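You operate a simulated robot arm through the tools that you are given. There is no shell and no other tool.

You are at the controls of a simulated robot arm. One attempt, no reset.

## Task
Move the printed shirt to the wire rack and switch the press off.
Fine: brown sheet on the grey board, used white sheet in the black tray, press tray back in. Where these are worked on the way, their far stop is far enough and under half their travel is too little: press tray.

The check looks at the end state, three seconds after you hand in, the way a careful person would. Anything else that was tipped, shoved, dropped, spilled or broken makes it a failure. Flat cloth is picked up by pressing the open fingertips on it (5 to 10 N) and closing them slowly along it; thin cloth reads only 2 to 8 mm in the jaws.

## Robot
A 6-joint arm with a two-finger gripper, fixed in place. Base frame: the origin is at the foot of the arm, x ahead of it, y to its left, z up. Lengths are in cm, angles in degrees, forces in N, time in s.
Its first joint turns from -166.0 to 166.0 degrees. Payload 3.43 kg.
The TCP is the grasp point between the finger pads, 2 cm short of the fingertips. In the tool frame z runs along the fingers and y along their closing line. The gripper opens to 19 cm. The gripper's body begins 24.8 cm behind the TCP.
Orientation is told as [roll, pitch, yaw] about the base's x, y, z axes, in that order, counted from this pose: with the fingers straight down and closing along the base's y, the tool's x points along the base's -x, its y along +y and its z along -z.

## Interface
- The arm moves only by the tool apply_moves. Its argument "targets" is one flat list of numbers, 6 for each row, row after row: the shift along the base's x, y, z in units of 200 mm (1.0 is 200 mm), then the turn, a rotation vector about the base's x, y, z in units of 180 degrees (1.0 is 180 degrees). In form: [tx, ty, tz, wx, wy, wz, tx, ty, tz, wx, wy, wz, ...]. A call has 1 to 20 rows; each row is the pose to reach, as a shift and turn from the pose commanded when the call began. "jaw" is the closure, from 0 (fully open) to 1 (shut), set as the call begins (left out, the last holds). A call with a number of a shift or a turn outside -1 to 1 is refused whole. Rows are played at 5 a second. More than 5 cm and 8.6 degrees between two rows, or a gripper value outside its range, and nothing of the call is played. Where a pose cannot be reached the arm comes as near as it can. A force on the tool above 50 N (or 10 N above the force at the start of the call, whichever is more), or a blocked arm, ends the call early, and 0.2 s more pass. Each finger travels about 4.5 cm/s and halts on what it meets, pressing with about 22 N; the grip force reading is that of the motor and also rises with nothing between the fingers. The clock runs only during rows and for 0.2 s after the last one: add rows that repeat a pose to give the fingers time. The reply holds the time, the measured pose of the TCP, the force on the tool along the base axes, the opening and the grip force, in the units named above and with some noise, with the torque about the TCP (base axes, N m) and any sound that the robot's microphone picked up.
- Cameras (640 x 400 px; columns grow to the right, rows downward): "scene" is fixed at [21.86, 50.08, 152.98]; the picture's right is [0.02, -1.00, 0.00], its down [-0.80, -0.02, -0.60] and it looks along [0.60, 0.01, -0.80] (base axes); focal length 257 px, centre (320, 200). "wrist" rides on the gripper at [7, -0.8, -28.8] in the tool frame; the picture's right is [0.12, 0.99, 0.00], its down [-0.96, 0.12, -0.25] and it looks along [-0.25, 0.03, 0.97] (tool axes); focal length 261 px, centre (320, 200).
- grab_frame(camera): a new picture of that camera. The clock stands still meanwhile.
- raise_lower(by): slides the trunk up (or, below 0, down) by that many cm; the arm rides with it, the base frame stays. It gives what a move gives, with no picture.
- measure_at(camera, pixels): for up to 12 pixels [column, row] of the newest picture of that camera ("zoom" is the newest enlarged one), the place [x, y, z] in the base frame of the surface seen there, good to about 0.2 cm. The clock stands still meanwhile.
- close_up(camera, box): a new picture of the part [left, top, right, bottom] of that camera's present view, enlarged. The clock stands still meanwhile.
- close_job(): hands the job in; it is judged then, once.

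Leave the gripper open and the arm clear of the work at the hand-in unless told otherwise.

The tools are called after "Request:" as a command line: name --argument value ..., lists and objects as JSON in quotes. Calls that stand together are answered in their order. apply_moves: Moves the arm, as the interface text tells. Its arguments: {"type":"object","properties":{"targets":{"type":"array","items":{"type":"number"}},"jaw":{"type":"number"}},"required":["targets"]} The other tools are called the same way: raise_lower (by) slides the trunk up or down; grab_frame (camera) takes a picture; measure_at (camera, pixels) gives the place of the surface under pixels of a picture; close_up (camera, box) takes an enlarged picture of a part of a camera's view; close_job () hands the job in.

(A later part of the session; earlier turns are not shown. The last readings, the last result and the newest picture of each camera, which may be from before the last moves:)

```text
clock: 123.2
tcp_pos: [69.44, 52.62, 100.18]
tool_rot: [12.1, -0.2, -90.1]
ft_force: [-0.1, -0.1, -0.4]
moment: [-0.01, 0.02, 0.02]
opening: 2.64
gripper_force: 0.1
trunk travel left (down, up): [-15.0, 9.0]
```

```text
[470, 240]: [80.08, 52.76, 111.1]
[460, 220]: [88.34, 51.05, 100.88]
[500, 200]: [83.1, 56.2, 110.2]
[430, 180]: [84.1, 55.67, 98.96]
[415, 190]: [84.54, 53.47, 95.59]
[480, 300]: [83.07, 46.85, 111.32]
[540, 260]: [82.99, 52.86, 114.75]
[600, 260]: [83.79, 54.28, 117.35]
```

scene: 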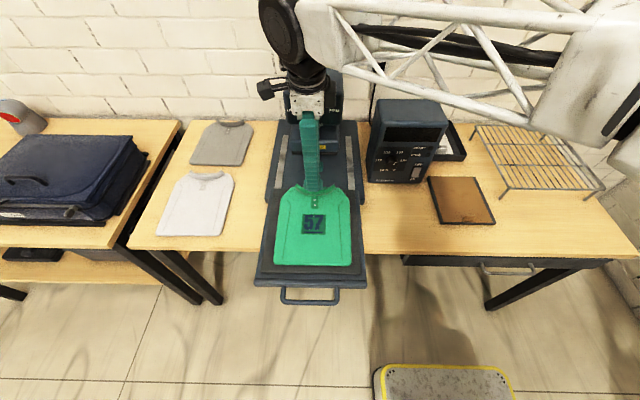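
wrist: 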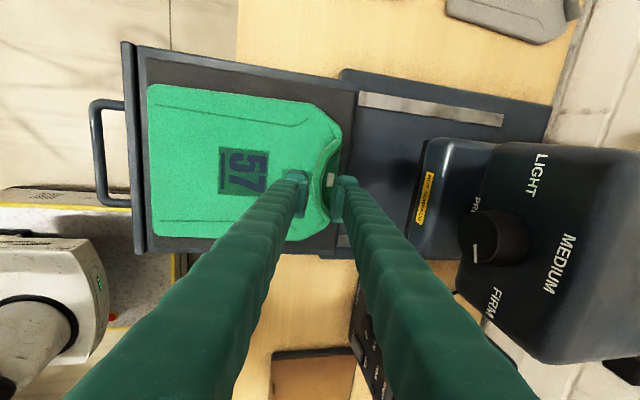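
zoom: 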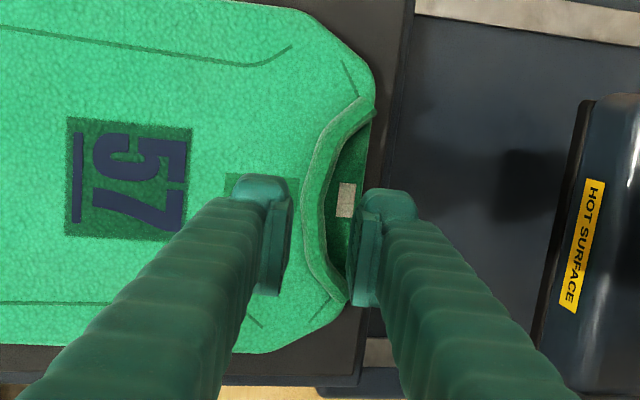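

The head's front face is at x≈83 and the knob at x≈80, too close for an upright grip at the collar. So I'll straddle the collar again and draw the shirt about 5 cm toward −x on the platen, then grip it with an upright tool. First down around the collar.

Request:
apply_moves --targets '[0.14, 0, -0.08, 0, 0, 0, 0.14, 0, -0.2, 0, 0, 0, 0.14, 0, -0.32, 0, 0, 0, 0.14, 0, -0.4, 0, 0, 0, 0.14, 0, -0.43, 0, 0, 0, 0.14, 0, -0.44, 0, 0, 0]'

Request:
close_up --camera "wrist" --box '[260, 110, 380, 250]'

```text
clock: 124.4
tcp_pos: [72.43, 52.71, 92.87]
tool_rot: [12.8, 0.2, -90.1]
ft_force: [-1.0, -5.5, 28.6]
moment: [-0.14, 0.33, -0.01]
opening: 2.28
gripper_force: 0.0
trunk travel left (down, up): [-15.0, 9.0]
stopped in row 5: the force on the tool passed its limit at 59 N (the readings are from after the stop); the commanded pose is now the measured one
```

```text
2.86 times, centred on (320, 180) of wrist
```

zoom: 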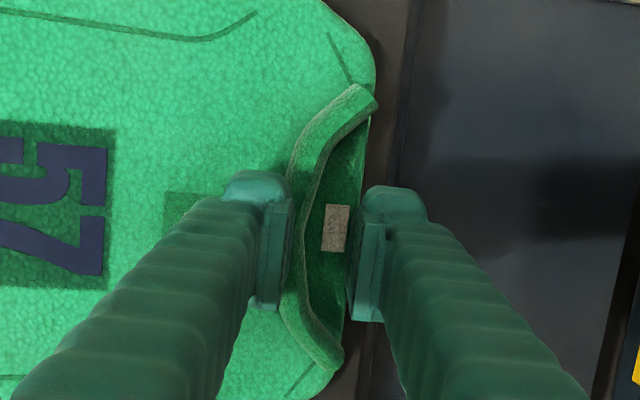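

The front finger came down on the collar's top: the shirt has shifted about 1 cm toward −x. I lift and re-measure.

Request:
apply_moves --targets '[0, 0, 0.06, 0, 0, 0, 0, 0, 0.15, 0, 0, 0, 0, 0, 0.15, 0, 0, 0]' --jaw 0.84

Request:
close_up --camera "wrist" --box '[260, 110, 380, 250]'

Request:
measure_at --camera "zoom" --pixels '[[345, 105], [330, 125], [315, 145], [306, 165], [302, 185], [298, 205], [295, 225], [290, 250], [315, 330], [300, 300], [330, 220], [292, 190]]'

```text
clock: 125.2
tcp_pos: [72.37, 52.77, 95.46]
tool_rot: [12.7, 0.0, -90.0]
ft_force: [-0.3, -0.1, -0.7]
moment: [0.02, -0.02, -0.02]
opening: 3.04
gripper_force: 0.0
trunk travel left (down, up): [-15.0, 9.0]
```

```text
2.86 times, centred on (320, 180) of wrist
```

zoom: 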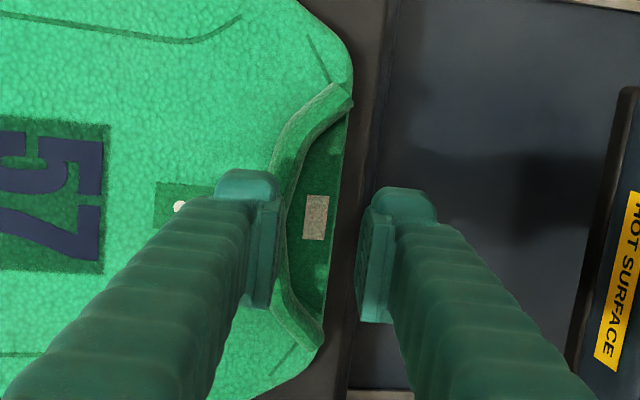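

```text
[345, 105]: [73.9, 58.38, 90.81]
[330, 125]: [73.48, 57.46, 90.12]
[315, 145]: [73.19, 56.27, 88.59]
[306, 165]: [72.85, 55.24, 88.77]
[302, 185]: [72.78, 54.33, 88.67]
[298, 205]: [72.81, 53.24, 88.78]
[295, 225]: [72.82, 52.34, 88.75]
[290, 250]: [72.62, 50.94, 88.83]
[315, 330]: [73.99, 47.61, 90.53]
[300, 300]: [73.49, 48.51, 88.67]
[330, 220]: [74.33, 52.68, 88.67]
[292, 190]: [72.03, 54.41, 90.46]
```

The collar band is now at x≈71.2–72.2. I shift −1.1 cm and descend again around it.

Request:
apply_moves --targets '[-0.054, 0, -0.02, 0, 0, 0, -0.054, 0, -0.09, 0, 0, 0, -0.054, 0, -0.15, 0, 0, 0, -0.054, 0, -0.185, 0, 0, 0, -0.054, 0, -0.2, 0, 0, 0]'

Request:
close_up --camera "wrist" --box '[260, 110, 380, 250]'

```text
clock: 126.4
tcp_pos: [71.34, 52.56, 91.37]
tool_rot: [12.6, 0.1, -90.1]
ft_force: [0.2, 0.6, -0.1]
moment: [0.02, -0.03, 0.04]
opening: 3.03
gripper_force: 0.1
trunk travel left (down, up): [-15.0, 9.0]
```

```text
2.86 times, centred on (320, 180) of wrist
```

zoom: 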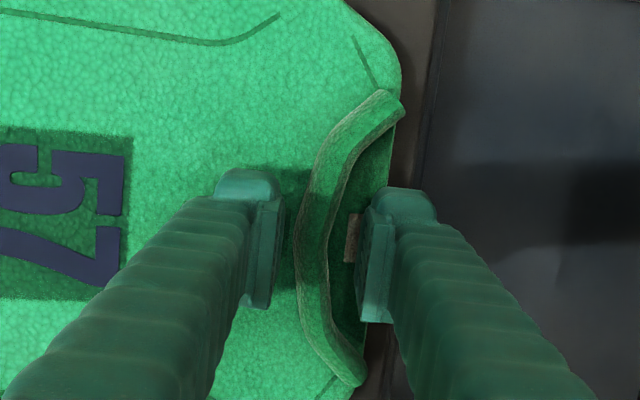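

Straddled without contact. I draw −x slowly, so the rear finger pulls the shirt by its collar.

Request:
apply_moves --targets '[-0.03, 0, 0, 0, 0, 0, -0.06, 0, 0, 0, 0, 0, -0.08, 0, 0, 0, 0, 0, -0.1, 0, 0, 0, 0, 0, -0.12, 0, 0, 0, 0, 0, -0.14, 0, 0, 0, 0, 0]'

Request:
close_up --camera "wrist" --box '[240, 80, 400, 280]'

```text
clock: 127.8
tcp_pos: [68.62, 52.52, 91.71]
tool_rot: [12.7, 0.2, -90.1]
ft_force: [15.8, 0.8, 36.3]
moment: [-0.07, -1.16, -0.08]
opening: 4.44
gripper_force: 12.3
trunk travel left (down, up): [-15.0, 9.0]
```

```text
2.00 times, centred on (320, 180) of wrist
```

zoom: 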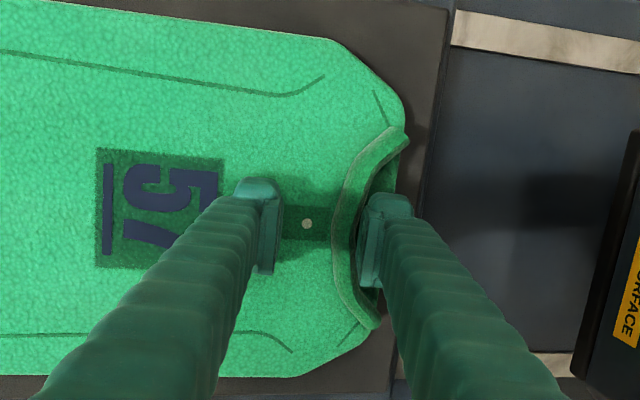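

The rear finger was only pushed open and up (36 N), so this drags poorly. I stop that, back off +x and up, and look at how the shirt lies now.

Request:
apply_moves --targets '[0.04, 0, 0.0, 0, 0, 0, 0.06, 0, 0.02, 0, 0, 0, 0.06, 0, 0.1, 0, 0, 0, 0.06, 0, 0.25, 0, 0, 0, 0.0, 0, 0.4, 0, 0, 0, -0.15, 0, 0.5, 0, 0.02, 0, -0.35, 0, 0.5, 0, 0.045, 0, -0.55, 0, 0.5, 0, 0.07, 0, -0.75, 0, 0.5, 0, 0.07, 0, -0.75, 0, 0.5, 0, 0.07, 0]'

Request:
grab_frame --camera "wrist"

Request:
close_up --camera "scene" --box '[260, 170, 370, 300]'

```text
clock: 130.0
tcp_pos: [53.49, 52.66, 101.56]
tool_rot: [0.1, 0.1, -90.1]
ft_force: [0.6, 0.5, 0.8]
moment: [0.02, -0.04, -0.02]
opening: 3.06
gripper_force: 0.1
trunk travel left (down, up): [-15.0, 9.0]
```

```text
taken
```

wrist: 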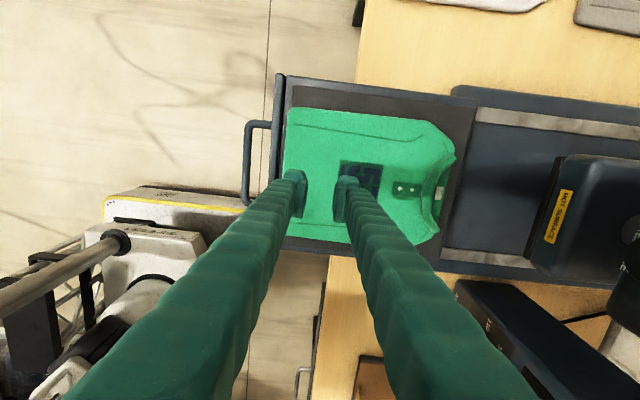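

```text
3.08 times, centred on (315, 235) of scene
```

zoom: 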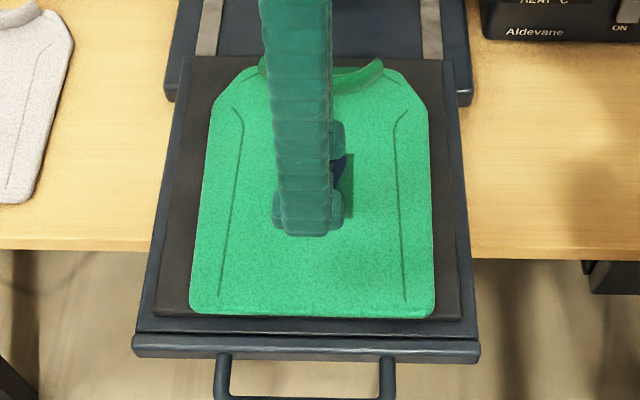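

The shirt slid about 2 cm toward −x as a whole; its hem now lies at the platen's front edge. I measure the hem, the platen and the tray in front of it.

Request:
measure_at --camera "zoom" --pixels '[[310, 300], [310, 310], [310, 316], [310, 322], [310, 335], [200, 300], [425, 305], [180, 250], [450, 250], [310, 345], [440, 200], [455, 300]]'

Request:
close_up --camera "scene" --box '[275, 245, 365, 290]'

Request:
measure_at --camera "zoom" --pixels '[[320, 130], [320, 150], [320, 160], [320, 165], [320, 172], [320, 180], [320, 190], [320, 200], [320, 215], [320, 230], [580, 160], [60, 160]]'

```text
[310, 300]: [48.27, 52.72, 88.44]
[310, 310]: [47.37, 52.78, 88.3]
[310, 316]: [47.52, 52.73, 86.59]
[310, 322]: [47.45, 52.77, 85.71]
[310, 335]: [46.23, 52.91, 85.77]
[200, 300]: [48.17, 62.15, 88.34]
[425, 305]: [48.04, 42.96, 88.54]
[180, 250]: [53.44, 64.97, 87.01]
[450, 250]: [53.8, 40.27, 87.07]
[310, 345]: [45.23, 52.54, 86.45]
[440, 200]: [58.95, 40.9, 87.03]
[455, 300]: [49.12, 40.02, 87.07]
```

```text
7.11 times, centred on (320, 268) of scene
```

zoom: 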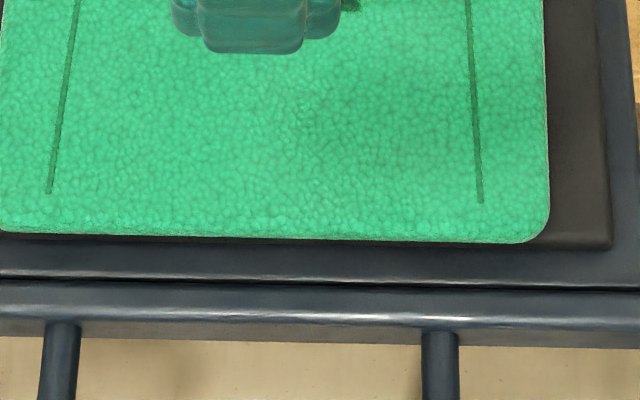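

```text
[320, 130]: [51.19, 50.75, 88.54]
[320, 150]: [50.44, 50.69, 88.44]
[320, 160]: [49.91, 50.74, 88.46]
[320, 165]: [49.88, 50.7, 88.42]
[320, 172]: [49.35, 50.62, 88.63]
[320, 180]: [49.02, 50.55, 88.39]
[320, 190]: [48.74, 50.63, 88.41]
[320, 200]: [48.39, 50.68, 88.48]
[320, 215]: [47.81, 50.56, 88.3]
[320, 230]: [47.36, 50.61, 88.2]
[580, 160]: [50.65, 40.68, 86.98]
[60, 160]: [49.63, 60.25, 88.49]
```

The platen top is z 87.0, so the shirt is ~1.4 cm thick, its hem at x≈47.1. My earlier 6 mm reading may only have been a button. I now try the pinch on plain cloth near the free hem: closing along x around x≈51, front tip on the hem strip.

Request:
apply_moves --targets '[-0.06, 0.0, -0.15, 0, 0, 0, -0.125, 0, -0.3, 0, 0, 0, -0.125, 0, -0.42, 0, 0, 0, -0.125, 0, -0.5, 0, 0, 0, -0.125, 0, -0.53, 0, 0, 0, -0.125, 0, -0.53, 0, 0, 0]' --jaw 0.74

Request:
close_up --camera "wrist" --box '[240, 100, 400, 260]'

```text
clock: 131.4
tcp_pos: [51.02, 52.61, 90.87]
tool_rot: [0.0, 0.0, -90.1]
ft_force: [0.0, 0.3, -0.4]
moment: [0.05, 0.0, 0.02]
opening: 4.94
gripper_force: 0.1
trunk travel left (down, up): [-15.0, 9.0]
```

```text
2.50 times, centred on (320, 180) of wrist
```

zoom: 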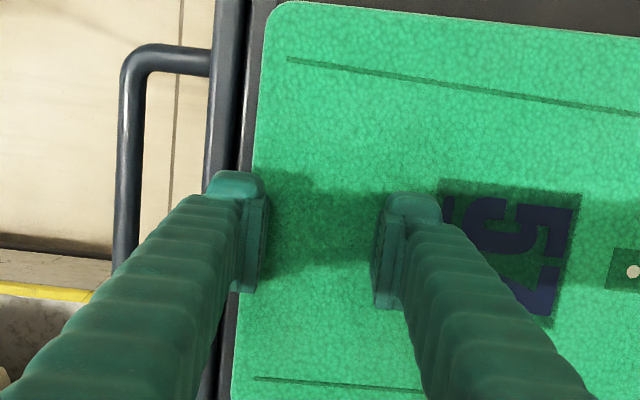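

I shift +0.7 cm so the front tip sits fully on the hem strip, then lower to touch.

Request:
apply_moves --targets '[0.035, 0.0, 0, 0, 0, 0, 0.035, 0.0, -0.01, 0, 0, 0, 0.035, 0.0, -0.016, 0, 0, 0, 0.035, 0.0, -0.016, 0, 0, 0]'

Request:
apply_moves --targets '[0, 0.0, -0.004, 0, 0, 0, 0, 0.0, -0.006, 0, 0, 0]'

```text
clock: 132.4
tcp_pos: [51.7, 52.57, 90.56]
tool_rot: [0.0, 0.0, -90.0]
ft_force: [-0.5, -1.1, 4.9]
moment: [-0.04, 0.02, -0.01]
opening: 4.95
gripper_force: 0.1
trunk travel left (down, up): [-15.0, 9.0]
```

```text
clock: 133.0
tcp_pos: [51.66, 52.71, 90.63]
tool_rot: [0.0, 0.1, -90.1]
ft_force: [2.4, 0.4, 19.3]
moment: [0.01, 0.06, -0.09]
opening: 4.95
gripper_force: 0.0
trunk travel left (down, up): [-15.0, 9.0]
```

Both tips loaded evenly, 19 N. I ease to about 9 N.

Request:
apply_moves --targets '[0, 0.0, 0.003, 0, 0, 0, 0, 0.0, 0.004, 0, 0, 0]'

```text
clock: 133.6
tcp_pos: [51.68, 52.7, 90.59]
tool_rot: [0.0, 0.0, -90.2]
ft_force: [-0.1, -0.2, 13.6]
moment: [0.0, -0.02, -0.02]
opening: 4.92
gripper_force: 0.1
trunk travel left (down, up): [-15.0, 9.0]
```

Request:
apply_moves --targets '[0, 0.0, 0.002, 0, 0, 0]' --jaw 0.75

Request:
apply_moves --targets '[0, 0.0, 0, 0, 0, 0]' --jaw 0.76

Request:
apply_moves --targets '[0, 0.0, 0, 0, 0, 0]' --jaw 0.77

Request:
apply_moves --targets '[0, 0.0, 0, 0, 0, 0]' --jaw 0.78

Request:
close_up --camera "wrist" --box '[240, 100, 400, 260]'

```text
clock: 134.0
tcp_pos: [51.71, 52.68, 90.51]
tool_rot: [0.0, 0.1, -90.1]
ft_force: [-1.2, -1.8, 13.8]
moment: [-0.05, -0.04, 0.04]
opening: 4.37
gripper_force: 0.1
trunk travel left (down, up): [-15.0, 9.0]
```

```text
clock: 134.4
tcp_pos: [51.7, 52.68, 90.62]
tool_rot: [0.0, 0.0, -90.1]
ft_force: [-1.6, -1.1, 12.7]
moment: [-0.03, 0.01, 0.01]
opening: 4.37
gripper_force: 0.1
trunk travel left (down, up): [-15.0, 9.0]
```

```text
clock: 134.8
tcp_pos: [51.57, 52.64, 90.55]
tool_rot: [0.1, 0.0, -90.2]
ft_force: [-1.8, -1.6, 11.7]
moment: [-0.08, -0.02, -0.02]
opening: 4.39
gripper_force: 0.0
trunk travel left (down, up): [-15.0, 9.0]
```

```text
clock: 135.2
tcp_pos: [51.67, 52.73, 90.61]
tool_rot: [-0.1, 0.1, -90.0]
ft_force: [-0.6, -0.6, 12.0]
moment: [-0.02, 0.01, -0.01]
opening: 4.12
gripper_force: 0.1
trunk travel left (down, up): [-15.0, 9.0]
```

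```text
2.50 times, centred on (320, 180) of wrist
```

zoom: 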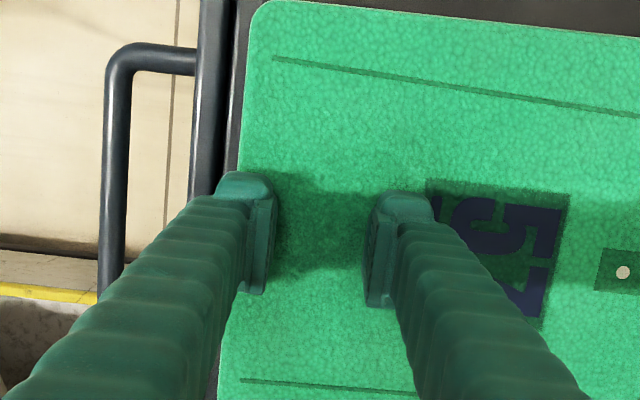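

About 12 N, still even. I continue closing in small steps.

Request:
apply_moves --targets '[0, 0.0, 0.001, 0, 0, 0]' --jaw 0.8

Request:
apply_moves --targets '[0, 0.0, 0, 0, 0, 0]' --jaw 0.82

Request:
apply_moves --targets '[0, 0.0, 0, 0, 0, 0]' --jaw 0.84

Request:
apply_moves --targets '[0, 0.0, 0, 0, 0, 0]' --jaw 0.86

Request:
close_up --camera "wrist" --box '[240, 100, 400, 260]'

```text
clock: 135.6
tcp_pos: [51.71, 52.68, 90.6]
tool_rot: [-0.1, 0.0, -90.1]
ft_force: [0.3, 0.2, 10.0]
moment: [0.0, -0.01, -0.02]
opening: 3.64
gripper_force: 0.0
trunk travel left (down, up): [-15.0, 9.0]
```

```text
clock: 136.0
tcp_pos: [51.66, 52.59, 90.61]
tool_rot: [0.0, 0.0, -90.2]
ft_force: [0.5, -0.6, 9.2]
moment: [0.02, -0.01, 0.02]
opening: 3.47
gripper_force: 0.3
trunk travel left (down, up): [-15.0, 9.0]
```

```text
clock: 136.4
tcp_pos: [51.7, 52.73, 90.65]
tool_rot: [0.0, 0.0, -90.0]
ft_force: [-0.7, 0.0, 9.4]
moment: [-0.01, -0.02, 0.02]
opening: 2.84
gripper_force: 0.1
trunk travel left (down, up): [-15.0, 9.0]
```

```text
clock: 136.8
tcp_pos: [51.66, 52.74, 90.51]
tool_rot: [0.0, 0.0, -90.2]
ft_force: [-0.6, -0.4, 10.3]
moment: [0.02, -0.01, 0.0]
opening: 2.54
gripper_force: 0.1
trunk travel left (down, up): [-15.0, 9.0]
```

```text
2.50 times, centred on (320, 180) of wrist
```

zoom: 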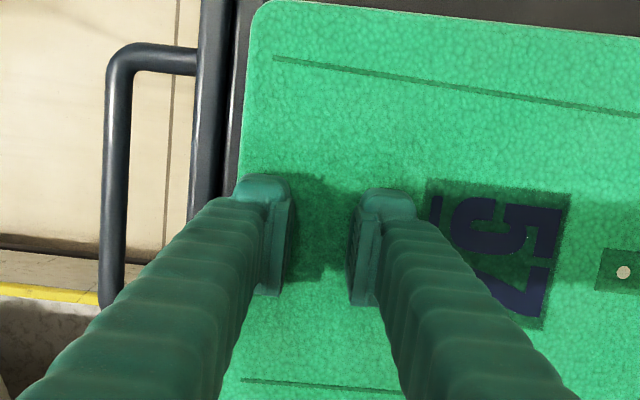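

10 N steady. I continue to shut, keeping this press.

Request:
apply_moves --targets '[0, 0.0, 0, 0, 0, 0]' --jaw 0.88

Request:
apply_moves --targets '[0, 0.0, 0, 0, 0, 0]' --jaw 0.9

Request:
apply_moves --targets '[0, 0.0, 0, 0, 0, 0]' --jaw 0.92

Request:
apply_moves --targets '[0, 0.0, 0, 0, 0, 0]' --jaw 0.94

Request:
apply_moves --targets '[0, 0.0, 0, 0, 0, 0]' --jaw 0.96

Request:
close_up --camera "wrist" --box '[260, 110, 380, 250]'

```text
clock: 137.2
tcp_pos: [51.66, 52.69, 90.59]
tool_rot: [0.0, 0.0, -90.1]
ft_force: [-0.2, -0.1, 9.7]
moment: [-0.03, 0.01, 0.0]
opening: 2.33
gripper_force: 0.4
trunk travel left (down, up): [-15.0, 9.0]
```

```text
clock: 137.6
tcp_pos: [51.64, 52.75, 90.52]
tool_rot: [0.0, 0.1, -90.1]
ft_force: [-0.7, 0.2, 9.4]
moment: [0.0, 0.01, 0.02]
opening: 1.9
gripper_force: 0.2
trunk travel left (down, up): [-15.0, 9.0]
```

```text
clock: 138.0
tcp_pos: [51.7, 52.63, 90.52]
tool_rot: [0.0, 0.0, -90.1]
ft_force: [-0.2, -0.7, 8.7]
moment: [-0.04, 0.01, -0.06]
opening: 1.53
gripper_force: 0.7
trunk travel left (down, up): [-15.0, 9.0]
```

```text
clock: 138.4
tcp_pos: [51.62, 52.64, 90.59]
tool_rot: [0.0, 0.0, -90.2]
ft_force: [-0.7, -0.5, 7.6]
moment: [-0.02, 0.03, 0.01]
opening: 1.19
gripper_force: 0.7
trunk travel left (down, up): [-15.0, 9.0]
```

```text
clock: 138.8
tcp_pos: [51.61, 52.67, 90.52]
tool_rot: [0.0, 0.0, -90.1]
ft_force: [-0.4, -1.3, 6.8]
moment: [-0.04, -0.03, 0.02]
opening: 0.76
gripper_force: 0.0
trunk travel left (down, up): [-15.0, 9.0]
```

```text
2.86 times, centred on (320, 180) of wrist
```

zoom: 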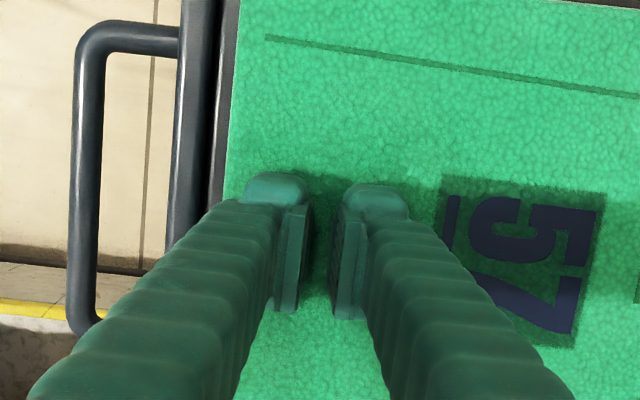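

Request:
apply_moves --targets '[0, 0.0, -0.002, 0, 0, 0]' --jaw 0.98

Request:
apply_moves --targets '[0, 0.0, -0.001, 0, 0, 0, 0, 0, -0.001, 0, 0, 0]' --jaw 1.0

Request:
close_up --camera "wrist" --box '[260, 110, 380, 250]'

```text
clock: 139.2
tcp_pos: [51.68, 52.73, 90.69]
tool_rot: [-0.1, 0.1, -90.2]
ft_force: [-1.8, -2.0, 7.3]
moment: [-0.09, 0.05, -0.03]
opening: 0.61
gripper_force: 22.1
trunk travel left (down, up): [-15.0, 9.0]
```

```text
clock: 139.8
tcp_pos: [51.77, 52.7, 90.63]
tool_rot: [0.0, 0.0, -90.2]
ft_force: [0.5, -0.3, 7.1]
moment: [0.03, -0.03, -0.01]
opening: 0.58
gripper_force: 22.1
trunk travel left (down, up): [-15.0, 9.0]
```

```text
2.86 times, centred on (320, 180) of wrist
```

zoom: 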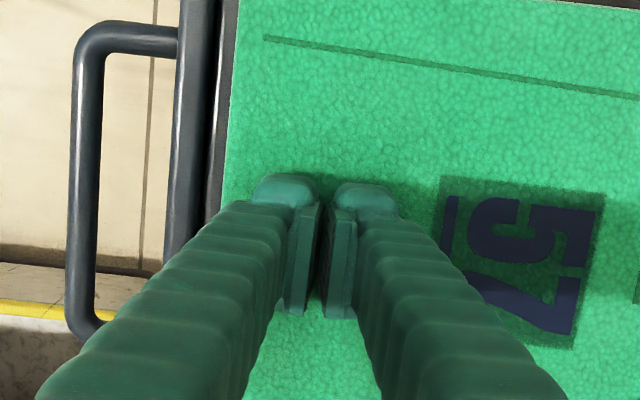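

Here on plain cloth it again reads 5.8 mm at 22 N, now with 7 N press. I lift very slowly and watch the jaws.

Request:
apply_moves --targets '[0, 0.0, 0.002, 0, 0, 0, 0, 0, 0.004, 0, 0, 0, 0, 0, 0.006, 0, 0, 0, 0, 0, 0.008, 0, 0, 0]'

```text
clock: 140.8
tcp_pos: [51.8, 52.6, 90.54]
tool_rot: [0.0, 0.0, -90.1]
ft_force: [-0.6, -0.3, 0.1]
moment: [-0.02, -0.04, 0.01]
opening: 0.0
gripper_force: 22.5
trunk travel left (down, up): [-15.0, 9.0]
```

It slips out again as soon as the press is gone, so the fold is too shallow. But the shirt has moved 2 cm toward me, so now there is room for a nearly upright, deeper grip of the standing collar. I rise, open to ~2.8 cm, lean only 4° and hover over it.

Request:
apply_moves --targets '[0, 0, 0.1, 0, 0, 0, 0, 0, 0.3, 0, 0, 0, 0.15, 0, 0.4, 0, -0.006, 0, 0.35, 0, 0.4, 0, -0.012, 0, 0.55, 0, 0.4, 0, -0.017, 0, 0.75, 0, 0.4, 0, -0.022, 0, 0.9, 0, 0.4, 0, -0.022, 0, 0.9, 0, 0.4, 0, -0.022, 0]' --jaw 0.85

Request:
close_up --camera "wrist" --box '[250, 100, 390, 260]'

Request:
measure_at --camera "zoom" --pixels '[[330, 130], [320, 150], [315, 170], [312, 190], [310, 210], [310, 230], [312, 250], [320, 290], [330, 190], [340, 210], [345, 190], [300, 200]]'

```text
clock: 142.6
tcp_pos: [69.88, 52.77, 98.61]
tool_rot: [3.9, 0.0, -90.1]
ft_force: [-0.4, -0.8, -0.7]
moment: [-0.03, -0.02, 0.01]
opening: 2.86
gripper_force: 0.1
trunk travel left (down, up): [-15.0, 9.0]
```

```text
2.50 times, centred on (320, 180) of wrist
```

zoom: 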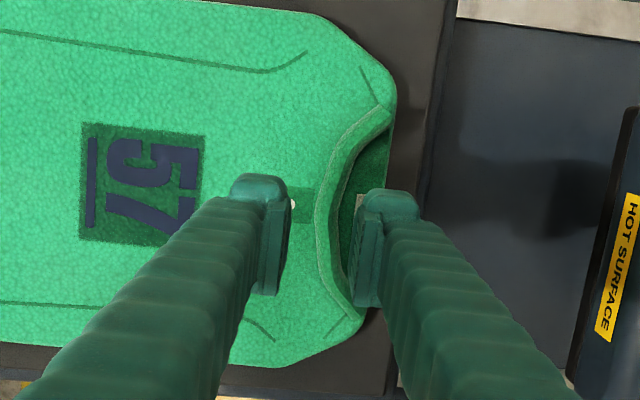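

```text
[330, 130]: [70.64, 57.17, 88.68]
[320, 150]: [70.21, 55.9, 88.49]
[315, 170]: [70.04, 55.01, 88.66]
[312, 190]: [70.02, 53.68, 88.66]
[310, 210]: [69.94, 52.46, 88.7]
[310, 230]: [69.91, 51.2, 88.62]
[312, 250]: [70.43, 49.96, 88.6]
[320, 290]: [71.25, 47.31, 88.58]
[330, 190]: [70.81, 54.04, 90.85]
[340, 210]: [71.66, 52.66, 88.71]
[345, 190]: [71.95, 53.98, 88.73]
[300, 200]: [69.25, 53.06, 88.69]
```

The collar band is at x≈70.2–71.3 near y 52.7, top z 90.85. I descend to TCP [70.7, 52.7, 90.9], tips just above the shirt.

Request:
apply_moves --targets '[0.04, 0, -0.1, 0, 0, 0, 0.04, 0, -0.22, 0, 0, 0, 0.04, 0, -0.32, 0, 0, 0, 0.04, 0, -0.36, 0, 0, 0, 0.04, 0, -0.38, 0, 0, 0, 0.04, 0, -0.385, 0, 0, 0]'

Request:
close_up --camera "wrist" --box '[260, 110, 380, 250]'

```text
clock: 144.0
tcp_pos: [70.53, 52.68, 91.0]
tool_rot: [3.9, 0.0, -90.1]
ft_force: [-0.1, -0.1, -0.8]
moment: [-0.01, 0.02, -0.03]
opening: 2.85
gripper_force: 0.0
trunk travel left (down, up): [-15.0, 9.0]
```

```text
2.86 times, centred on (320, 180) of wrist
```

zoom: 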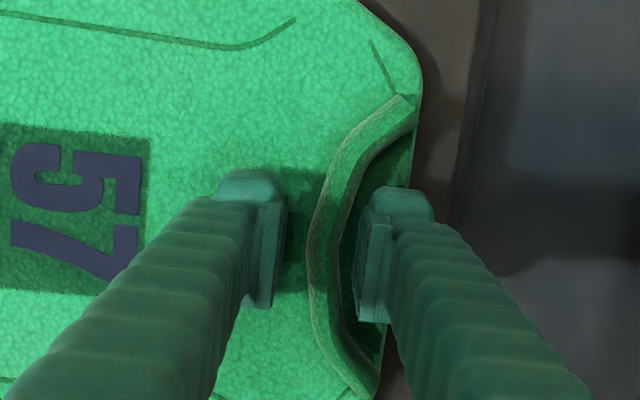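

Straddled, no contact. I lower 0.3 cm more, then close in small steps.

Request:
apply_moves --targets '[0.008, 0, -0.008, 0, 0, 0, 0.008, 0, -0.014, 0, 0, 0]'

Request:
apply_moves --targets '[0, 0, 0, 0, 0, 0]' --jaw 0.89

Request:
apply_moves --targets '[0, 0, 0, 0, 0, 0]' --jaw 0.92

Request:
close_up --camera "wrist" --box '[260, 110, 380, 250]'

```text
clock: 144.6
tcp_pos: [70.69, 52.65, 90.69]
tool_rot: [4.1, 0.0, -90.1]
ft_force: [-0.5, -0.1, 2.9]
moment: [0.01, 0.14, -0.01]
opening: 2.82
gripper_force: 0.0
trunk travel left (down, up): [-15.0, 9.0]
```

```text
clock: 145.0
tcp_pos: [70.75, 52.61, 90.72]
tool_rot: [4.0, 0.0, -90.0]
ft_force: [-0.5, 0.3, 3.5]
moment: [0.01, 0.06, -0.01]
opening: 2.1
gripper_force: 0.4
trunk travel left (down, up): [-15.0, 9.0]
```

```text
clock: 145.4
tcp_pos: [70.6, 52.67, 90.69]
tool_rot: [3.9, -0.1, -90.1]
ft_force: [0.1, -0.7, 1.8]
moment: [0.0, 0.01, 0.02]
opening: 1.51
gripper_force: 0.1
trunk travel left (down, up): [-15.0, 9.0]
```

```text
2.86 times, centred on (320, 180) of wrist
```

zoom: 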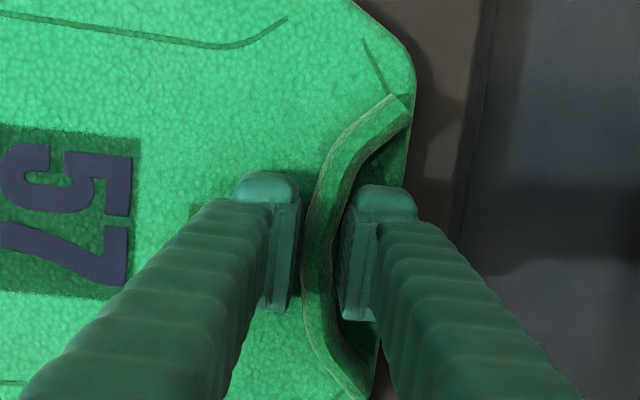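

Almost touching the band from both sides, forces low. I close fully.

Request:
apply_moves --targets '[0, 0, 0, 0, 0, 0]' --jaw 0.95

Request:
apply_moves --targets '[0, 0, 0, 0, 0, 0, 0, 0, 0, 0, 0, 0]' --jaw 1.0

Request:
close_up --camera "wrist" --box '[260, 110, 380, 250]'

```text
clock: 145.8
tcp_pos: [70.66, 52.66, 90.73]
tool_rot: [3.9, 0.0, -90.0]
ft_force: [-0.2, -0.7, 0.8]
moment: [-0.01, 0.05, 0.0]
opening: 1.3
gripper_force: 21.9
trunk travel left (down, up): [-15.0, 9.0]
```

```text
clock: 146.4
tcp_pos: [70.67, 52.8, 90.72]
tool_rot: [4.0, 0.1, -90.1]
ft_force: [0.5, -0.8, 0.2]
moment: [0.06, 0.07, -0.02]
opening: 1.32
gripper_force: 22.3
trunk travel left (down, up): [-15.0, 9.0]
```

```text
2.86 times, centred on (320, 180) of wrist
```

zoom: 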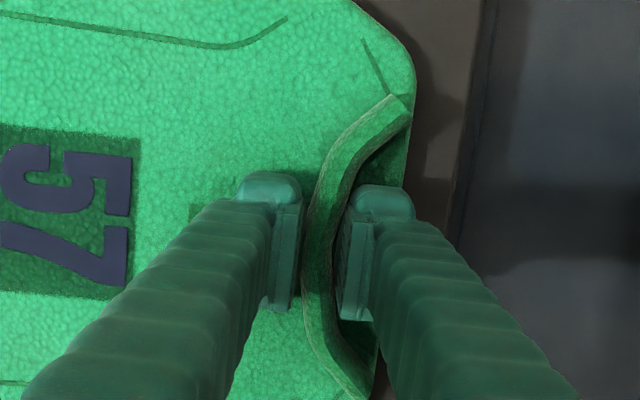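

A clean grip: 1.32 cm at 22 N, no stray forces. I lift slowly.

Request:
apply_moves --targets '[0, 0, 0.005, 0, 0, 0, 0, 0, 0.01, 0, 0, 0, 0, 0, 0.015, 0, 0, 0, 0, 0, 0.02, 0, 0, 0, 0, 0, 0.025, 0, 0, 0]'

Request:
close_up --camera "scene" --box '[260, 150, 370, 290]'

```text
clock: 147.6
tcp_pos: [70.74, 52.64, 91.35]
tool_rot: [4.0, 0.0, -90.1]
ft_force: [0.9, -0.4, -1.7]
moment: [-0.03, 0.02, 0.04]
opening: 1.32
gripper_force: 21.9
trunk travel left (down, up): [-15.0, 9.0]
```

```text
2.86 times, centred on (315, 220) of scene
```

zoom: 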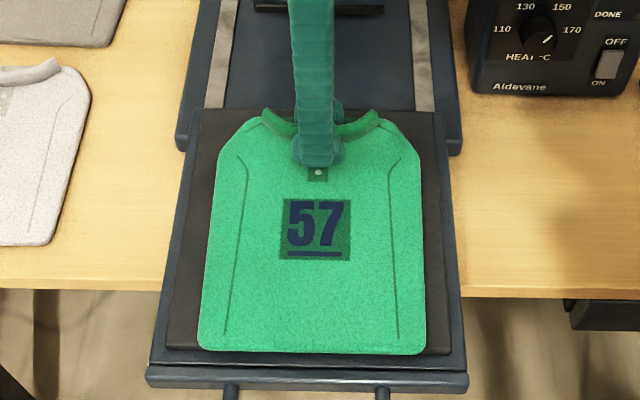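

Still 1.32 cm and −1.7 N of weight: the shirt is being lifted. I continue up slowly.

Request:
apply_moves --targets '[0, 0, 0.02, 0, 0, 0, 0, 0, 0.04, 0, 0, 0, 0, 0, 0.06, 0, 0, 0, 0, 0, 0.09, 0, 0, 0, 0, 0, 0.12, 0, 0, 0, 0, 0, 0.15, 0, 0, 0, 0, 0, 0.15, 0, 0, 0]'

Request:
close_up --camera "scene" --box '[260, 150, 370, 290]'

Request:
grab_frame --camera "wrist"

```text
clock: 149.2
tcp_pos: [70.68, 52.64, 94.13]
tool_rot: [3.9, 0.0, -90.0]
ft_force: [-0.9, -0.8, -1.9]
moment: [0.02, -0.16, -0.03]
opening: 1.27
gripper_force: 21.8
trunk travel left (down, up): [-15.0, 9.0]
```

```text
2.86 times, centred on (315, 220) of scene
```

zoom: 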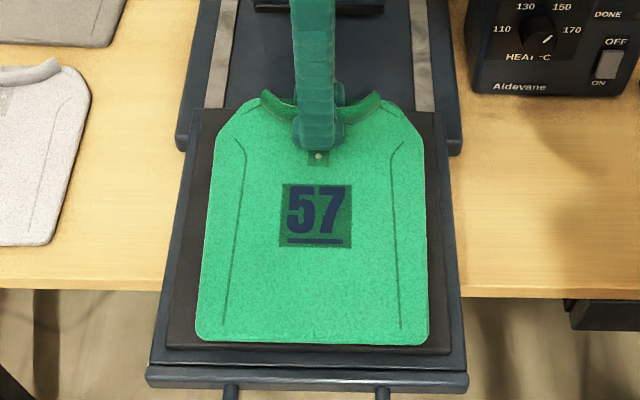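

```text
taken
```

wrist: 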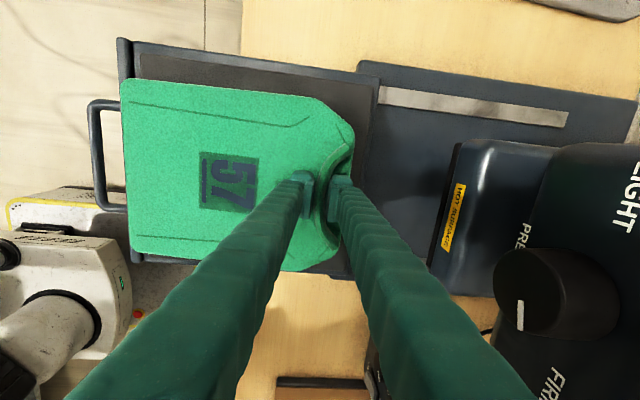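

The shirt comes up flat, held at the collar. I lift it to z≈106 and draw it back to x≈60, gently.

Request:
apply_moves --targets '[0, 0, 0.07, 0, 0, 0, 0, 0, 0.15, 0, 0, 0, 0, 0, 0.23, 0, 0, 0, 0, 0, 0.31, 0, 0, 0, 0, 0, 0.39, 0, 0, 0, 0, 0, 0.47, 0, 0, 0, -0.04, 0, 0.54, 0, 0, 0, -0.1, 0, 0.6, 0, 0, 0, -0.17, 0, 0.63, 0, 0, 0, -0.25, 0, 0.63, 0, 0, 0, -0.33, 0, 0.63, 0, 0, 0, -0.41, 0, 0.63, 0, 0, 0, -0.49, 0, 0.63, 0, 0.005, 0, -0.53, 0, 0.63, 0, 0.012, 0, -0.55, 0, 0.63, 0, 0.02, 0, -0.55, 0, 0.63, 0, 0.02, 0]'

Request:
grab_frame --camera "scene"

Request:
grab_frame --camera "wrist"

```text
clock: 152.6
tcp_pos: [59.72, 52.64, 106.78]
tool_rot: [0.3, 0.0, -90.1]
ft_force: [-0.4, -1.1, -1.8]
moment: [0.02, -0.2, 0.02]
opening: 1.31
gripper_force: 22.3
trunk travel left (down, up): [-15.0, 9.0]
```

```text
taken
```

scene: 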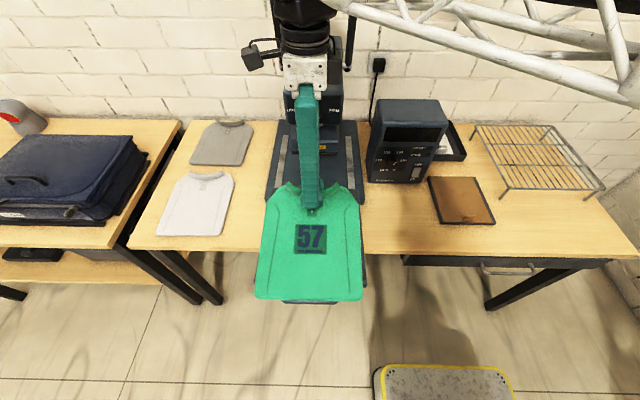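

```text
taken
```

wrist: 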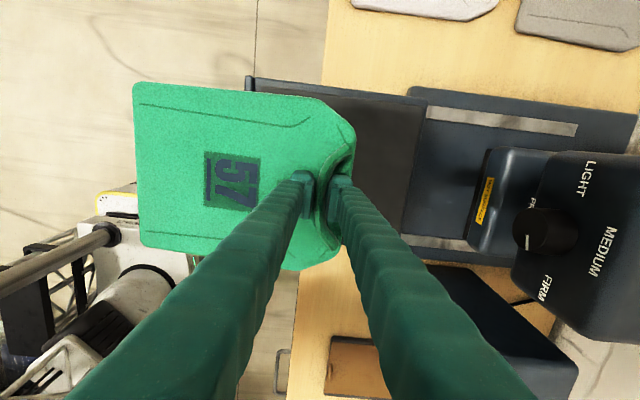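

The shirt is held flat. I turn +90° while easing toward −y, so it points away from the box.

Request:
apply_moves --targets '[0, 0, 0, 0, 0, 0.02, 0, 0, 0, 0, 0, 0.05, 0, 0, 0, 0, 0, 0.08, 0, 0, 0, 0, 0, 0.115, 0, -0.02, 0, 0, 0, 0.15, 0, -0.05, 0, 0, 0, 0.185, 0, -0.09, 0, 0, 0, 0.22, 0, -0.14, 0, 0, 0, 0.255, 0, -0.2, 0, 0, 0, 0.29, 0, -0.26, 0, 0, 0, 0.325, 0, -0.33, 0, 0, 0, 0.36, 0, -0.4, 0, 0, 0, 0.395, 0, -0.48, 0, 0, 0, 0.43, 0, -0.56, 0, 0, 0, 0.46, 0, -0.64, 0, 0, 0, 0.485, 0, -0.72, 0, 0, 0, 0.5, 0, -0.8, 0, 0, 0, 0.5, 0, -0.88, 0, 0, 0, 0.5, 0, -0.95, 0, 0, 0, 0.5, 0, -1.0, 0, 0, 0, 0.5]'

Request:
grab_frame --camera "scene"

```text
clock: 156.8
tcp_pos: [59.68, 32.71, 106.68]
tool_rot: [0.3, 0.0, -0.1]
ft_force: [-0.5, -0.5, -1.3]
moment: [0.1, -0.01, 0.0]
opening: 1.34
gripper_force: 21.8
trunk travel left (down, up): [-15.0, 9.0]
```

```text
taken
```

scene: 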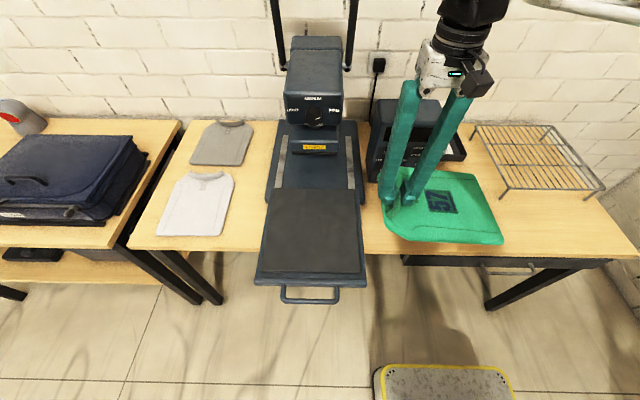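

Held well (1.34 cm). I carry it on toward −y.

Request:
apply_moves --targets '[0, -0.07, 0, 0, 0, 0, 0, -0.17, 0, 0, 0, 0, 0, -0.29, 0, 0, 0, 0, 0, -0.41, 0, 0, 0, 0, 0, -0.53, 0, 0, 0, 0, 0, -0.65, 0, 0, 0, 0, 0, -0.77, 0, 0, 0, 0, 0, -0.89, 0, 0, 0, 0, 0, -1.0, 0, 0, 0, 0]'

Request:
apply_moves --targets '[0, -0.06, 0, 0, 0, 0.02, 0, -0.14, 0, 0, 0, 0.05, 0, -0.22, 0, 0, 0, 0.085, 0, -0.3, 0, 0, 0, 0.12, 0, -0.38, 0, 0, 0, 0.155, 0, -0.46, 0, 0, 0, 0.19, 0, -0.54, 0, 0, 0, 0.225, 0, -0.62, 0, 0, 0, 0.26, 0, -0.7, 0, 0, 0, 0.295, 0, -0.78, 0, 0, 0, 0.33, 0, -0.86, 0, 0, 0, 0.365, 0, -0.93, 0, 0, 0, 0.4, 0, -1.0, 0, 0, 0, 0.43, 0, -1.0, 0, 0, 0, 0.46, 0, -1.0, 0, 0, 0, 0.485, 0, -1.0, 0, 0, 0, 0.5, 0, -1.0, 0, 0, 0, 0.5]'

Request:
grab_frame --camera "scene"

Request:
grab_frame --camera "wrist"

```text
clock: 158.8
tcp_pos: [59.68, 12.71, 106.85]
tool_rot: [0.3, 0.0, 0.0]
ft_force: [-0.4, 0.3, -1.7]
moment: [0.07, 0.02, -0.01]
opening: 1.33
gripper_force: 21.9
trunk travel left (down, up): [-15.0, 9.0]
```

```text
clock: 162.4
tcp_pos: [59.69, -7.33, 106.76]
tool_rot: [0.4, 0.1, 90.0]
ft_force: [-0.4, 0.3, -1.3]
moment: [-0.01, 0.13, -0.02]
opening: 1.31
gripper_force: 21.4
trunk travel left (down, up): [-15.0, 9.0]
```

```text
taken
```

scene: 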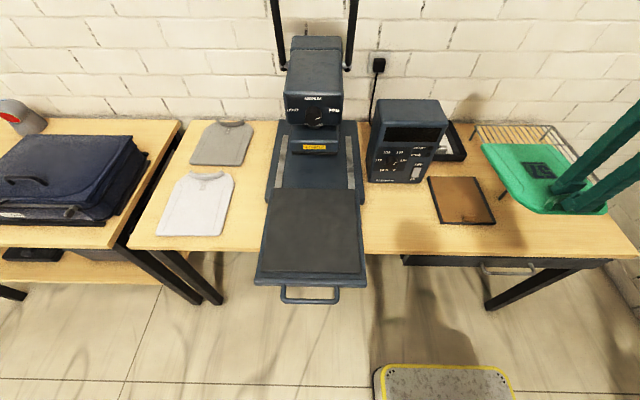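

```text
taken
```

wrist: 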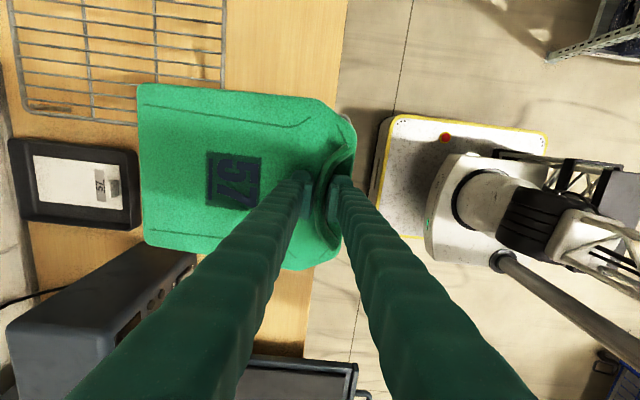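

The shirt now points +x. I check the rack's frame in this view before going on.

Request:
measure_at --camera "wrist" --pixels '[[25, 112], [60, 117], [100, 121], [130, 123], [222, 60], [222, 30], [155, 60], [80, 60], [15, 40], [160, 250], [300, 110], [170, 110]]'

Request:
measure_at --camera "scene" --pixels '[[476, 127], [510, 125], [552, 127], [575, 150], [590, 170], [604, 187], [505, 190], [503, 165], [490, 145]]'

```text
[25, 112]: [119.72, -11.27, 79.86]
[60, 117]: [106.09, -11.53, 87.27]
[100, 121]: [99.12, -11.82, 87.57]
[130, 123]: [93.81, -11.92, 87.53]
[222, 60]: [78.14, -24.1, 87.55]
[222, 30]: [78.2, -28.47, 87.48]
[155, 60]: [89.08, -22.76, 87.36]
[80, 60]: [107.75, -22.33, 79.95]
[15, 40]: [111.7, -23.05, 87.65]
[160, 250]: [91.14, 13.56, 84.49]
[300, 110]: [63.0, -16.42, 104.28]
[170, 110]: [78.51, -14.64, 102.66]
```

```text
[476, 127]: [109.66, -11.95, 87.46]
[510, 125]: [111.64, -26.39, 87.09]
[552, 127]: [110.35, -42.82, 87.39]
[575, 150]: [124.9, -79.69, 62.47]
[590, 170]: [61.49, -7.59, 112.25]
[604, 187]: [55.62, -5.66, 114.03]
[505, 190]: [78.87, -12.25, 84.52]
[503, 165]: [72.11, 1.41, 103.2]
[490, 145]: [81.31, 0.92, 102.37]
```

The rack spans x 78–111.7, y −12 to −43, top z≈87.5. The shirt sags slightly at the hem (about 2.4 cm). Target: TCP at about [84.5, −27.4], so the shirt covers x≈82–108, y −37 to −17. I carry it over.

Request:
apply_moves --targets '[0, -0.07, 0, 0, 0, 0, 0, -0.17, 0, 0, 0, 0, 0, -0.29, 0, 0, 0, 0, 0, -0.41, 0, 0, 0, 0, 0, -0.53, 0, 0, 0, 0, 0, -0.65, 0, 0, 0, 0, 0, -0.77, 0, 0, 0, 0, 0, -0.89, 0, 0, 0, 0, 0, -1.0, 0, 0, 0, 0]'

Request:
apply_moves --targets '[0.07, 0, 0, 0, 0, 0, 0.17, 0, 0, 0, 0, 0, 0.29, 0, 0, 0, 0, 0, 0.41, 0, 0, 0, 0, 0, 0.53, 0, 0, 0, 0, 0, 0.65, 0, 0, 0, 0, 0, 0.77, 0, 0, 0, 0, 0, 0.88, 0, 0, 0, 0, 0, 0.98, 0, 0, 0, 0, 0]'

Request:
apply_moves --targets '[0.06, 0, 0, 0, 0, 0, 0.15, 0, -0.03, 0, 0, 0, 0.22, 0, -0.08, 0, 0, 0, 0.26, 0, -0.15, 0, 0, 0, 0.26, 0, -0.23, 0, 0, 0, 0.26, 0, -0.3, 0, 0, 0, 0.26, 0, -0.35, 0, 0, 0]'

Request:
grab_frame --camera "scene"

Request:
grab_frame --camera "wrist"

```text
clock: 164.4
tcp_pos: [59.7, -27.34, 106.84]
tool_rot: [0.4, 0.0, 89.9]
ft_force: [0.1, 0.5, -1.2]
moment: [-0.05, 0.12, -0.01]
opening: 1.34
gripper_force: 22.4
trunk travel left (down, up): [-15.0, 9.0]
```

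```text
clock: 166.4
tcp_pos: [79.19, -27.35, 106.87]
tool_rot: [0.3, 0.0, 89.9]
ft_force: [-0.3, 0.7, 0.1]
moment: [-0.04, 0.06, 0.0]
opening: 1.31
gripper_force: 22.3
trunk travel left (down, up): [-15.0, 9.0]
```

```text
clock: 168.0
tcp_pos: [84.61, -27.25, 99.77]
tool_rot: [0.4, 0.2, 89.9]
ft_force: [0.4, -0.3, -2.3]
moment: [0.02, 0.16, -0.04]
opening: 1.32
gripper_force: 22.3
trunk travel left (down, up): [-15.0, 9.0]
```

```text
taken
```

scene: 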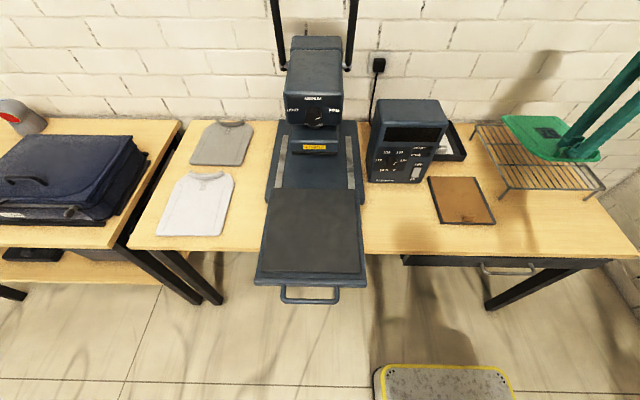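

```text
taken
```

wrist: 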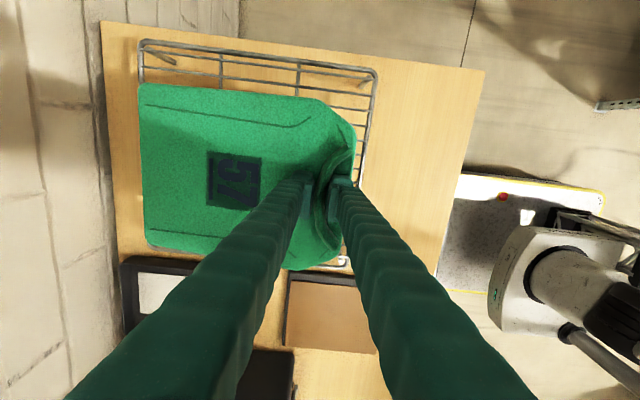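

I measure the shirt's corners against the rack.

Request:
measure_at --camera "wrist" --pixels '[[145, 92], [150, 238], [310, 103], [300, 262], [345, 165], [200, 95], [180, 245], [143, 50], [372, 80], [345, 262], [145, 160], [250, 255]]'

```text
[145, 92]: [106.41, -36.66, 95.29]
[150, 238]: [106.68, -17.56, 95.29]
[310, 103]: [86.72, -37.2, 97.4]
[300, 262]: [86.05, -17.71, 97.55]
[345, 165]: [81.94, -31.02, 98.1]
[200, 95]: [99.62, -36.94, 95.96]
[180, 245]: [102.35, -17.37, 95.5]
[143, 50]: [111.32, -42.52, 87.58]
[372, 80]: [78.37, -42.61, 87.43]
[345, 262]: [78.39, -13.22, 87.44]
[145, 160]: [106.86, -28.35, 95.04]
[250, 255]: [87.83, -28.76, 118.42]
```

Well centred: shirt x 82–107, y −37 to −17 on the rack. I lower 6 cm, then slowly until it rests.

Request:
apply_moves --targets '[0, 0, -0.07, 0, 0, 0, 0, 0, -0.14, 0, 0, 0, 0, 0, -0.21, 0, 0, 0, 0, 0, -0.27, 0, 0, 0, 0, 0, -0.31, 0, 0, 0, 0, 0, -0.34, 0, 0, 0, 0, 0, -0.37, 0, 0, 0]'

Request:
close_up --camera "scene" --box '[460, 90, 640, 210]'

```text
clock: 169.6
tcp_pos: [84.53, -27.25, 92.51]
tool_rot: [0.5, 0.0, 89.9]
ft_force: [-0.2, -0.2, -1.5]
moment: [0.0, 0.01, 0.01]
opening: 1.3
gripper_force: 21.9
trunk travel left (down, up): [-15.0, 9.0]
```

```text
3.33 times, centred on (550, 150) of scene
```

zoom: 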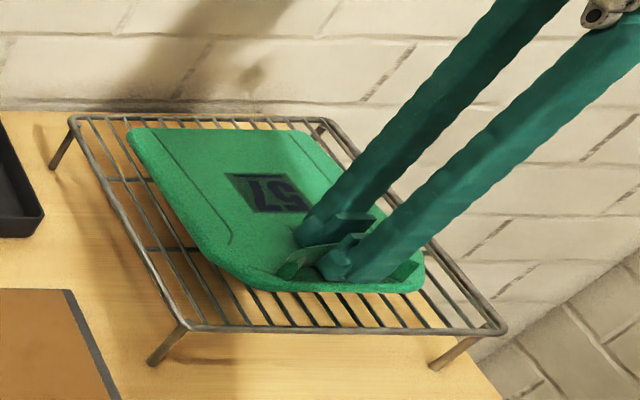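

The hem end rests; the collar end is still ~1.3 cm up. I lower that slowly.

Request:
apply_moves --targets '[0, 0, -0.015, 0, 0, 0, 0, 0, -0.03, 0, 0, 0, 0, 0, -0.045, 0, 0, 0, 0, 0, -0.055, 0, 0, 0, 0, 0, -0.06, 0, 0, 0]'

```text
clock: 170.8
tcp_pos: [84.44, -27.34, 91.32]
tool_rot: [0.4, 0.0, 89.9]
ft_force: [-1.2, 0.4, -0.7]
moment: [-0.03, -0.01, 0.0]
opening: 1.31
gripper_force: 22.1
trunk travel left (down, up): [-15.0, 9.0]
```

Request:
apply_moves --targets '[0, 0, -0.008, 0, 0, 0, 0, 0, -0.014, 0, 0, 0, 0, 0, -0.014, 0, 0, 0]'

Request:
close_up --camera "scene" --box '[460, 90, 640, 210]'

```text
clock: 171.6
tcp_pos: [84.49, -27.28, 91.03]
tool_rot: [0.3, 0.1, 89.8]
ft_force: [-2.9, 0.8, 14.1]
moment: [0.02, 0.02, 0.01]
opening: 1.31
gripper_force: 21.2
trunk travel left (down, up): [-15.0, 9.0]
```

```text
3.33 times, centred on (550, 150) of scene
```

zoom: 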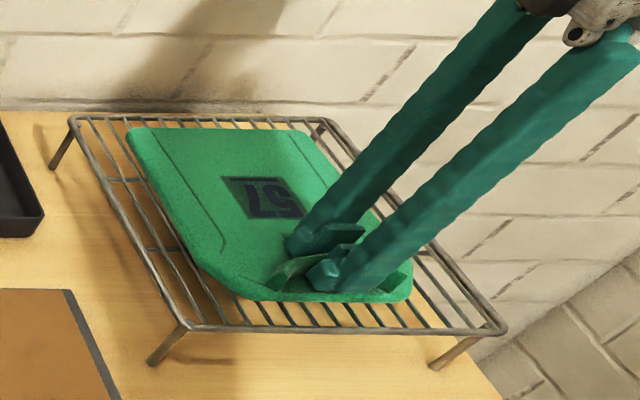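

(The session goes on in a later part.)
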